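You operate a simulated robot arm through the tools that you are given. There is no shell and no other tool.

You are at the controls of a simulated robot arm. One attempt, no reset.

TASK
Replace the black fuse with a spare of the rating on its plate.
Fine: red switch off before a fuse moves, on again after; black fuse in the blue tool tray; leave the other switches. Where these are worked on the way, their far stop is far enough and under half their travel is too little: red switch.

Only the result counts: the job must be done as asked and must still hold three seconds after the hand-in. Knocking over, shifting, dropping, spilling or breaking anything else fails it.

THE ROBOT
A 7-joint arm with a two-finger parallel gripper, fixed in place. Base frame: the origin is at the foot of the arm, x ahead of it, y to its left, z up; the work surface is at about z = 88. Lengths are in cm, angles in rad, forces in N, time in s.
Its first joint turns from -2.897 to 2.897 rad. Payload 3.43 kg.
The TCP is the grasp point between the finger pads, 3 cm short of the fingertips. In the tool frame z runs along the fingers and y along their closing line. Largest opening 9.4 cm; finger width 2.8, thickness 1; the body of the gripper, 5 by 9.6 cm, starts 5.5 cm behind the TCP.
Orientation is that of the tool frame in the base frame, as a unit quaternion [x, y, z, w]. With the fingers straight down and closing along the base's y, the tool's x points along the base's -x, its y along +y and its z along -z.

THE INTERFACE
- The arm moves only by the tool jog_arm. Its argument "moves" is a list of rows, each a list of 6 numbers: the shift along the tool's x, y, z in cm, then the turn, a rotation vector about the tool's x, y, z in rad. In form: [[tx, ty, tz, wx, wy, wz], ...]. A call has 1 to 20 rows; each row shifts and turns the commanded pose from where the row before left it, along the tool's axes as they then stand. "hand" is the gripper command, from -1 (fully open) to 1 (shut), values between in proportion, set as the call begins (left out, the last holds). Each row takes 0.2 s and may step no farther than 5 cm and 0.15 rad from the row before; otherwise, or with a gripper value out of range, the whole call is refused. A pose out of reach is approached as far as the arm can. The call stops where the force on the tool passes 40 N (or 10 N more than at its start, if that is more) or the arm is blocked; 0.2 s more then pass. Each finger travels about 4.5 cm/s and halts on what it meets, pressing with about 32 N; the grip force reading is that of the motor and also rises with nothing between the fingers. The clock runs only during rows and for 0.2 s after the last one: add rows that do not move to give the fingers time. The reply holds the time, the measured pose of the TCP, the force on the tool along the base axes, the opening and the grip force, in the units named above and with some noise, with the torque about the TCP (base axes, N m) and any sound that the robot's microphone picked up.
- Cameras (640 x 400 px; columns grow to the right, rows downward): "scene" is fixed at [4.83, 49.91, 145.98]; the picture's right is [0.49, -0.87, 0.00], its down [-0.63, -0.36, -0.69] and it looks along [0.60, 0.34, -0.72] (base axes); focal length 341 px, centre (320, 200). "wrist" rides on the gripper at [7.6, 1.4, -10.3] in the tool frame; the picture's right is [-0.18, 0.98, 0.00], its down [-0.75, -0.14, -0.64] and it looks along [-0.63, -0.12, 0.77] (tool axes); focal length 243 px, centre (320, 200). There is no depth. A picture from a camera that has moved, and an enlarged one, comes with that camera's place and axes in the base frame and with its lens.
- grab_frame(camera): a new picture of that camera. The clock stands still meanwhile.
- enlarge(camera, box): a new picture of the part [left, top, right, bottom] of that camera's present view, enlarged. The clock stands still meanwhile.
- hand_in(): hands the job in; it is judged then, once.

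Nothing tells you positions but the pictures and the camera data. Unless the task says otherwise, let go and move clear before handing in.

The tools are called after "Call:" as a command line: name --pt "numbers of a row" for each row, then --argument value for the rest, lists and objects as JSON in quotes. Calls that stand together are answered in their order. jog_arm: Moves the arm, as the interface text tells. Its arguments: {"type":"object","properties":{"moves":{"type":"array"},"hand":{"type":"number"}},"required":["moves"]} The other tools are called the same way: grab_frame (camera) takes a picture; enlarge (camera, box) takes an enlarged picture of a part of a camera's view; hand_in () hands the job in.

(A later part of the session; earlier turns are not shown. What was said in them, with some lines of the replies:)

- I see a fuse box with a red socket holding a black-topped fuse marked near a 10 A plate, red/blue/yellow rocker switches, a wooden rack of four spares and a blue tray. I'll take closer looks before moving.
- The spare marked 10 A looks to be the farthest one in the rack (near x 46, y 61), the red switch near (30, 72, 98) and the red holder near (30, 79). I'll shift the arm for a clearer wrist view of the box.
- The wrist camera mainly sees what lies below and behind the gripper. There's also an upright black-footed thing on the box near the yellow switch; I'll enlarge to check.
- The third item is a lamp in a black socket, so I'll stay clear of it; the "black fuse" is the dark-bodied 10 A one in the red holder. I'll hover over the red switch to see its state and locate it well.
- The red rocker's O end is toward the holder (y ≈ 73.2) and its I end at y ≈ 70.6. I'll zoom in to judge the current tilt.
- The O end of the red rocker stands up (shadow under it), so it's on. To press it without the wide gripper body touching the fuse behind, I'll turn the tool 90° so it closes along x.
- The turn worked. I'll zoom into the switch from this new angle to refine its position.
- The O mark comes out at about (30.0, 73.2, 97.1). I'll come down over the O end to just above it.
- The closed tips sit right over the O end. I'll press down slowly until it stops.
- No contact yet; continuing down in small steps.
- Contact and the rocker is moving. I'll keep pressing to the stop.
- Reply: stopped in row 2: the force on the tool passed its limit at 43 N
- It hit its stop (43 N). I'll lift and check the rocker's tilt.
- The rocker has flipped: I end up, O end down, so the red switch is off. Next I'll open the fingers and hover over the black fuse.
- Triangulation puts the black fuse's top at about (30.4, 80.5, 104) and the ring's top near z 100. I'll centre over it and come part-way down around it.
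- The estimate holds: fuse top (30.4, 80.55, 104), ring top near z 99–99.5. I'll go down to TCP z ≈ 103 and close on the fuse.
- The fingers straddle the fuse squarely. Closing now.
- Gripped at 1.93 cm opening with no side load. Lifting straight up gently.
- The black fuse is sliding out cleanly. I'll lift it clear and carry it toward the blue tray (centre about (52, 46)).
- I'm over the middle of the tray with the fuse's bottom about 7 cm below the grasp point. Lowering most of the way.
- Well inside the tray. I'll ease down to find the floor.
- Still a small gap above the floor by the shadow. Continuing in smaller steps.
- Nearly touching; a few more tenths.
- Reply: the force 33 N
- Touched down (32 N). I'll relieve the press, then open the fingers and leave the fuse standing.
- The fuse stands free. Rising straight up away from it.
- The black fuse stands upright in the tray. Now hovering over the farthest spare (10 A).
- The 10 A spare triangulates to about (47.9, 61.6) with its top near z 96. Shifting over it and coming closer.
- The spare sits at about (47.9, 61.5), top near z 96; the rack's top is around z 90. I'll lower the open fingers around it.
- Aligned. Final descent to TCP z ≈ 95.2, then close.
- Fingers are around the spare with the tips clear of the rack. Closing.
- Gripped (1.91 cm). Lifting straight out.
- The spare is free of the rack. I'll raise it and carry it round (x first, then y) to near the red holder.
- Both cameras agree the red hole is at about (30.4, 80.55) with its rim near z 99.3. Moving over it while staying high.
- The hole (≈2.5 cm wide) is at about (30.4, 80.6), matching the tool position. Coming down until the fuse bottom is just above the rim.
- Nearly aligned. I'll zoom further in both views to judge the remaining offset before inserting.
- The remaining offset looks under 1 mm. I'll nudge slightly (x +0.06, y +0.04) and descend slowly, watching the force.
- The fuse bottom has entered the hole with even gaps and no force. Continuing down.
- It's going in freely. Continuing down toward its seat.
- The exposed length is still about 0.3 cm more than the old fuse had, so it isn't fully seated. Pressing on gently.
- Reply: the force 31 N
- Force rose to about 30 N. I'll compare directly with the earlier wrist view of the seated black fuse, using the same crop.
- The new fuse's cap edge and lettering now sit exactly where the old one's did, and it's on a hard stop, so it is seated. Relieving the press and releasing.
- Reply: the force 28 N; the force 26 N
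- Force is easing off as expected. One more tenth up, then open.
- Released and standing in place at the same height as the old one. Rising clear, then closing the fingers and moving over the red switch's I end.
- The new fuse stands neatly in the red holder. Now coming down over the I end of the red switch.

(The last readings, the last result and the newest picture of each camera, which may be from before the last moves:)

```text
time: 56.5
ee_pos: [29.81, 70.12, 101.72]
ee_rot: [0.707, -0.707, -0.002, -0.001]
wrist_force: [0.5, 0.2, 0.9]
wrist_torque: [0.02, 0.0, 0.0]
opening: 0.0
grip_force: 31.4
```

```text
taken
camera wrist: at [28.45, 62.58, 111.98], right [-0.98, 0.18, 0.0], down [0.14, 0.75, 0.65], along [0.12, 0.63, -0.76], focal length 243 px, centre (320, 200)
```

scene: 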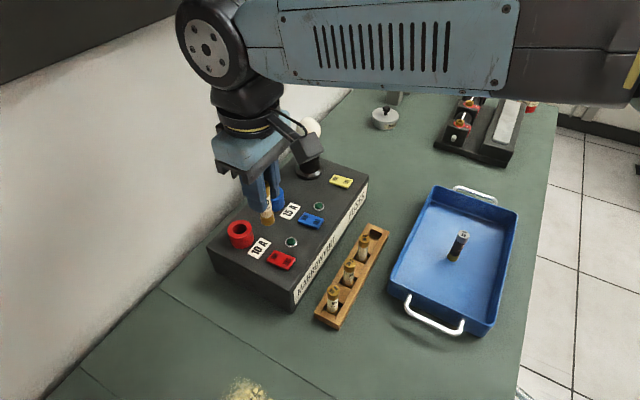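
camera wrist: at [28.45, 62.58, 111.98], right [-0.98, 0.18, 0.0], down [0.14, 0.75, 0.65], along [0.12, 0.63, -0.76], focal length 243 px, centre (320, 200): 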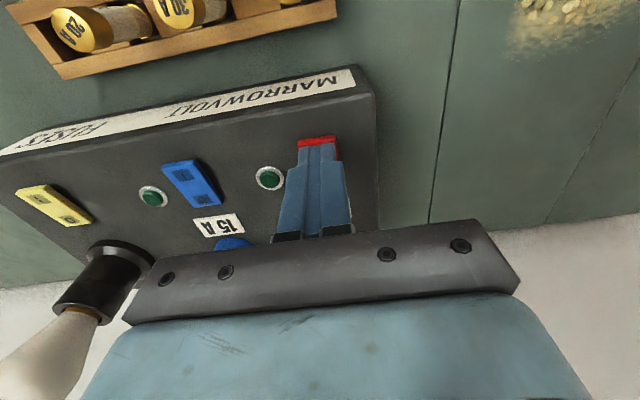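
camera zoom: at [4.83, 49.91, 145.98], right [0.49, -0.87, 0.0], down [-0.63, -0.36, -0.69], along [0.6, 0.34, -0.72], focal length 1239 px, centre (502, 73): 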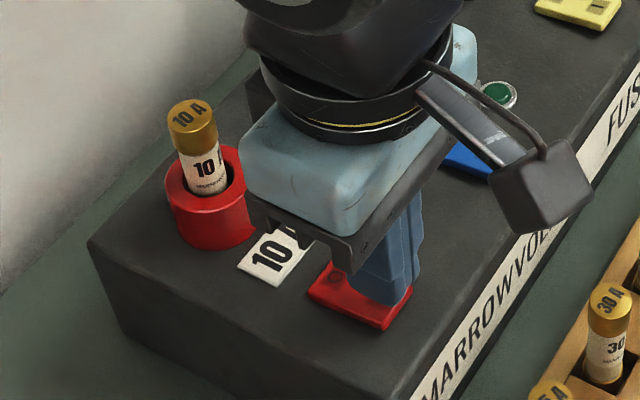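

The tips are over the I end. Pressing down slowly.

Call:
jog_arm --pt "0 0 0.3 0 0 0" --pt "0 0 0.3 0 0 0" --pt "0 0 0.25 0 0 0" --pt "0 0 0.2 0 0 0" --pt "0 0 0.15 0 0 0" --pt "0 0 0.15 0 0 0" --pt "0 0 0.15 0 0 0" --pt "0 0 0.15 0 0 0"

Call:
enlarge --camera "scene" --box '[210, 180, 330, 290]'

```text
time: 58.3
ee_pos: [29.96, 70.26, 100.19]
ee_rot: [0.707, -0.707, -0.001, -0.003]
wrist_force: [0.2, -2.2, 9.0]
wrist_torque: [0.06, 0.0, 0.0]
opening: 0.02
grip_force: 32.0
```

```text
3.64 times, centred on (270, 235) of scene
camera zoom: at [4.83, 49.91, 145.98], right [0.49, -0.87, 0.0], down [-0.63, -0.36, -0.69], along [0.6, 0.34, -0.72], focal length 1239 px, centre (502, 73)
```

zoom: 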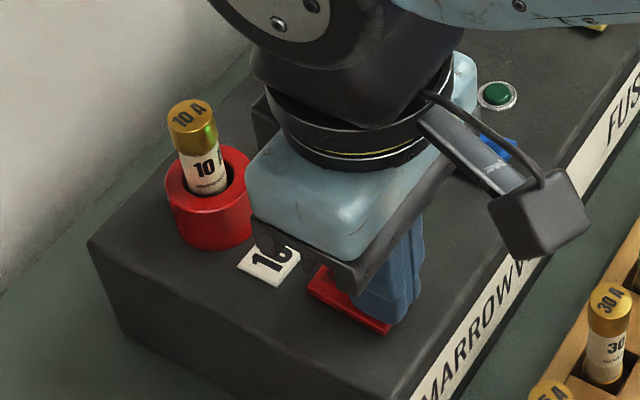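

The rocker is moving (a green glow shows on the fuse cap). Pressing on to the stop.

Call:
jog_arm --pt "0 0 0.12 0 0 0" --pt "0 0 0.12 0 0 0" --pt "0 0 0.12 0 0 0" --pt "0 0 0.12 0 0 0" --pt "0 0 0.12 0 0 0"

Call:
enlarge --camera "scene" --box '[210, 180, 330, 290]'

```text
time: 59.1
ee_pos: [29.92, 70.27, 100.31]
ee_rot: [-0.707, 0.707, 0.003, 0.005]
wrist_force: [0.2, -0.8, 5.1]
wrist_torque: [0.02, 0.04, -0.04]
opening: 0.0
grip_force: 31.9
stopped in row 3: the force on the tool passed its limit at 44 N (the readings are from after the stop); the commanded pose is now the measured one
```

```text
3.64 times, centred on (270, 235) of scene
camera zoom: at [4.83, 49.91, 145.98], right [0.49, -0.87, 0.0], down [-0.63, -0.36, -0.69], along [0.6, 0.34, -0.72], focal length 1239 px, centre (502, 73)
```

zoom: 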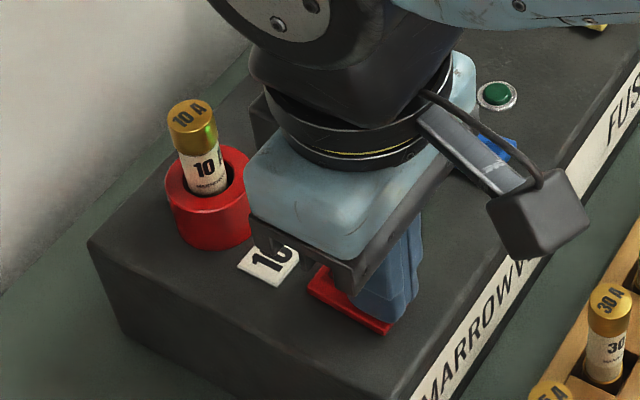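

Stop reached at 44 N. Lifting away to check everything.

Call:
jog_arm --pt "0 0 -1 0 0 0" --pt "0 0 -3 0 0 0" --pt "0 0 -4 0 0 0" --pt "0 0 -4 0 0 0" --pt "3 -1 -1 0 0 0" --pt "3 -2 -1 0 0 0" --pt "3 -3 -1 0 0 0" --pt "3 -3 -1 0 0 0" --pt "0 0 0 0 0 0"

Call:
grab_frame --camera "scene"

Call:
enlarge --camera "scene" --box '[210, 180, 330, 290]'

Call:
enlarge --camera "scene" --box '[255, 230, 311, 275]'

Call:
grab_frame --camera "wrist"

```text
time: 61.1
ee_pos: [38.96, 58.29, 116.12]
ee_rot: [0.708, -0.706, -0.003, -0.004]
wrist_force: [-0.5, -0.3, -0.7]
wrist_torque: [0.02, 0.0, -0.02]
opening: 0.01
grip_force: 31.6
```

```text
taken
```

scene: 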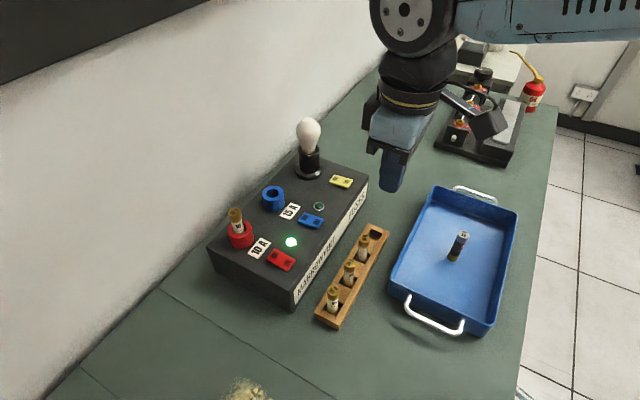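

```text
3.64 times, centred on (270, 235) of scene
camera zoom: at [4.83, 49.91, 145.98], right [0.49, -0.87, 0.0], down [-0.63, -0.36, -0.69], along [0.6, 0.34, -0.72], focal length 1239 px, centre (502, 73)
```

zoom: 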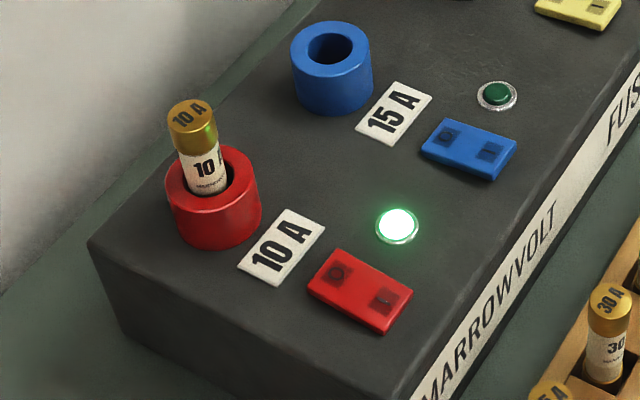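

```text
8.89 times, centred on (283, 252) of scene
camera zoom: at [4.83, 49.91, 145.98], right [0.49, -0.87, 0.0], down [-0.63, -0.36, -0.69], along [0.6, 0.34, -0.72], focal length 3028 px, centre (649, -267)
```

zoom: 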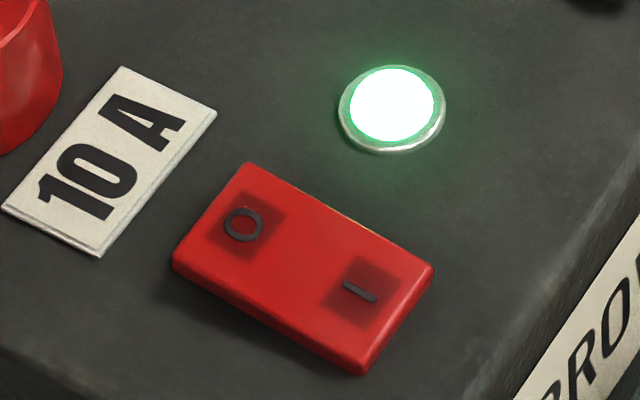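

```text
taken
camera wrist: at [37.47, 50.56, 126.23], right [-0.98, 0.18, 0.0], down [0.14, 0.75, 0.65], along [0.12, 0.64, -0.76], focal length 243 px, centre (320, 200)
```

wrist: 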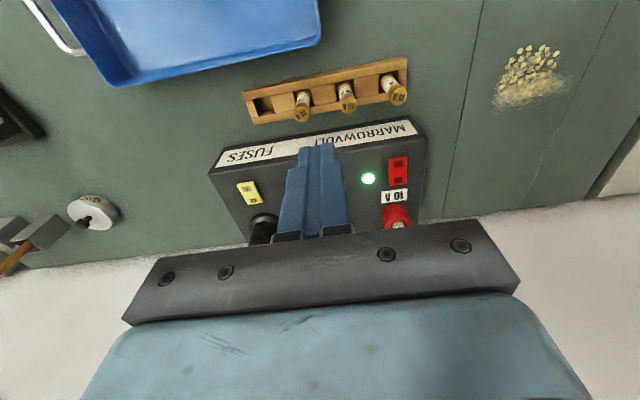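

The green light by the red switch is on, the 10 A spare is seated in the red holder, and the black fuse stands in the blue tray. The other switches, the rack and the other spares are untouched, and the arm is clear. Handing in.

Call:
hand_in

```text
The job is handed in.
```

I replaced the black fuse with the 10 A spare, and the green light beside the red switch came on once the switch was back on. I've handed the job in; I don't have the verdict.

- **Red switch:** I pressed it off to its far stop before moving any fuse, then on again to its far stop after the new one was in.
- **New fuse:** the 10 A spare from the far end of the rack sits in the red holder, at the same height the old one did.
- **Black fuse:** it is standing upright in the blue tray.
- **Everything else:** the blue and yellow switches, the lamp, the rack and the other three spares are as they were, and the arm is clear of the box.
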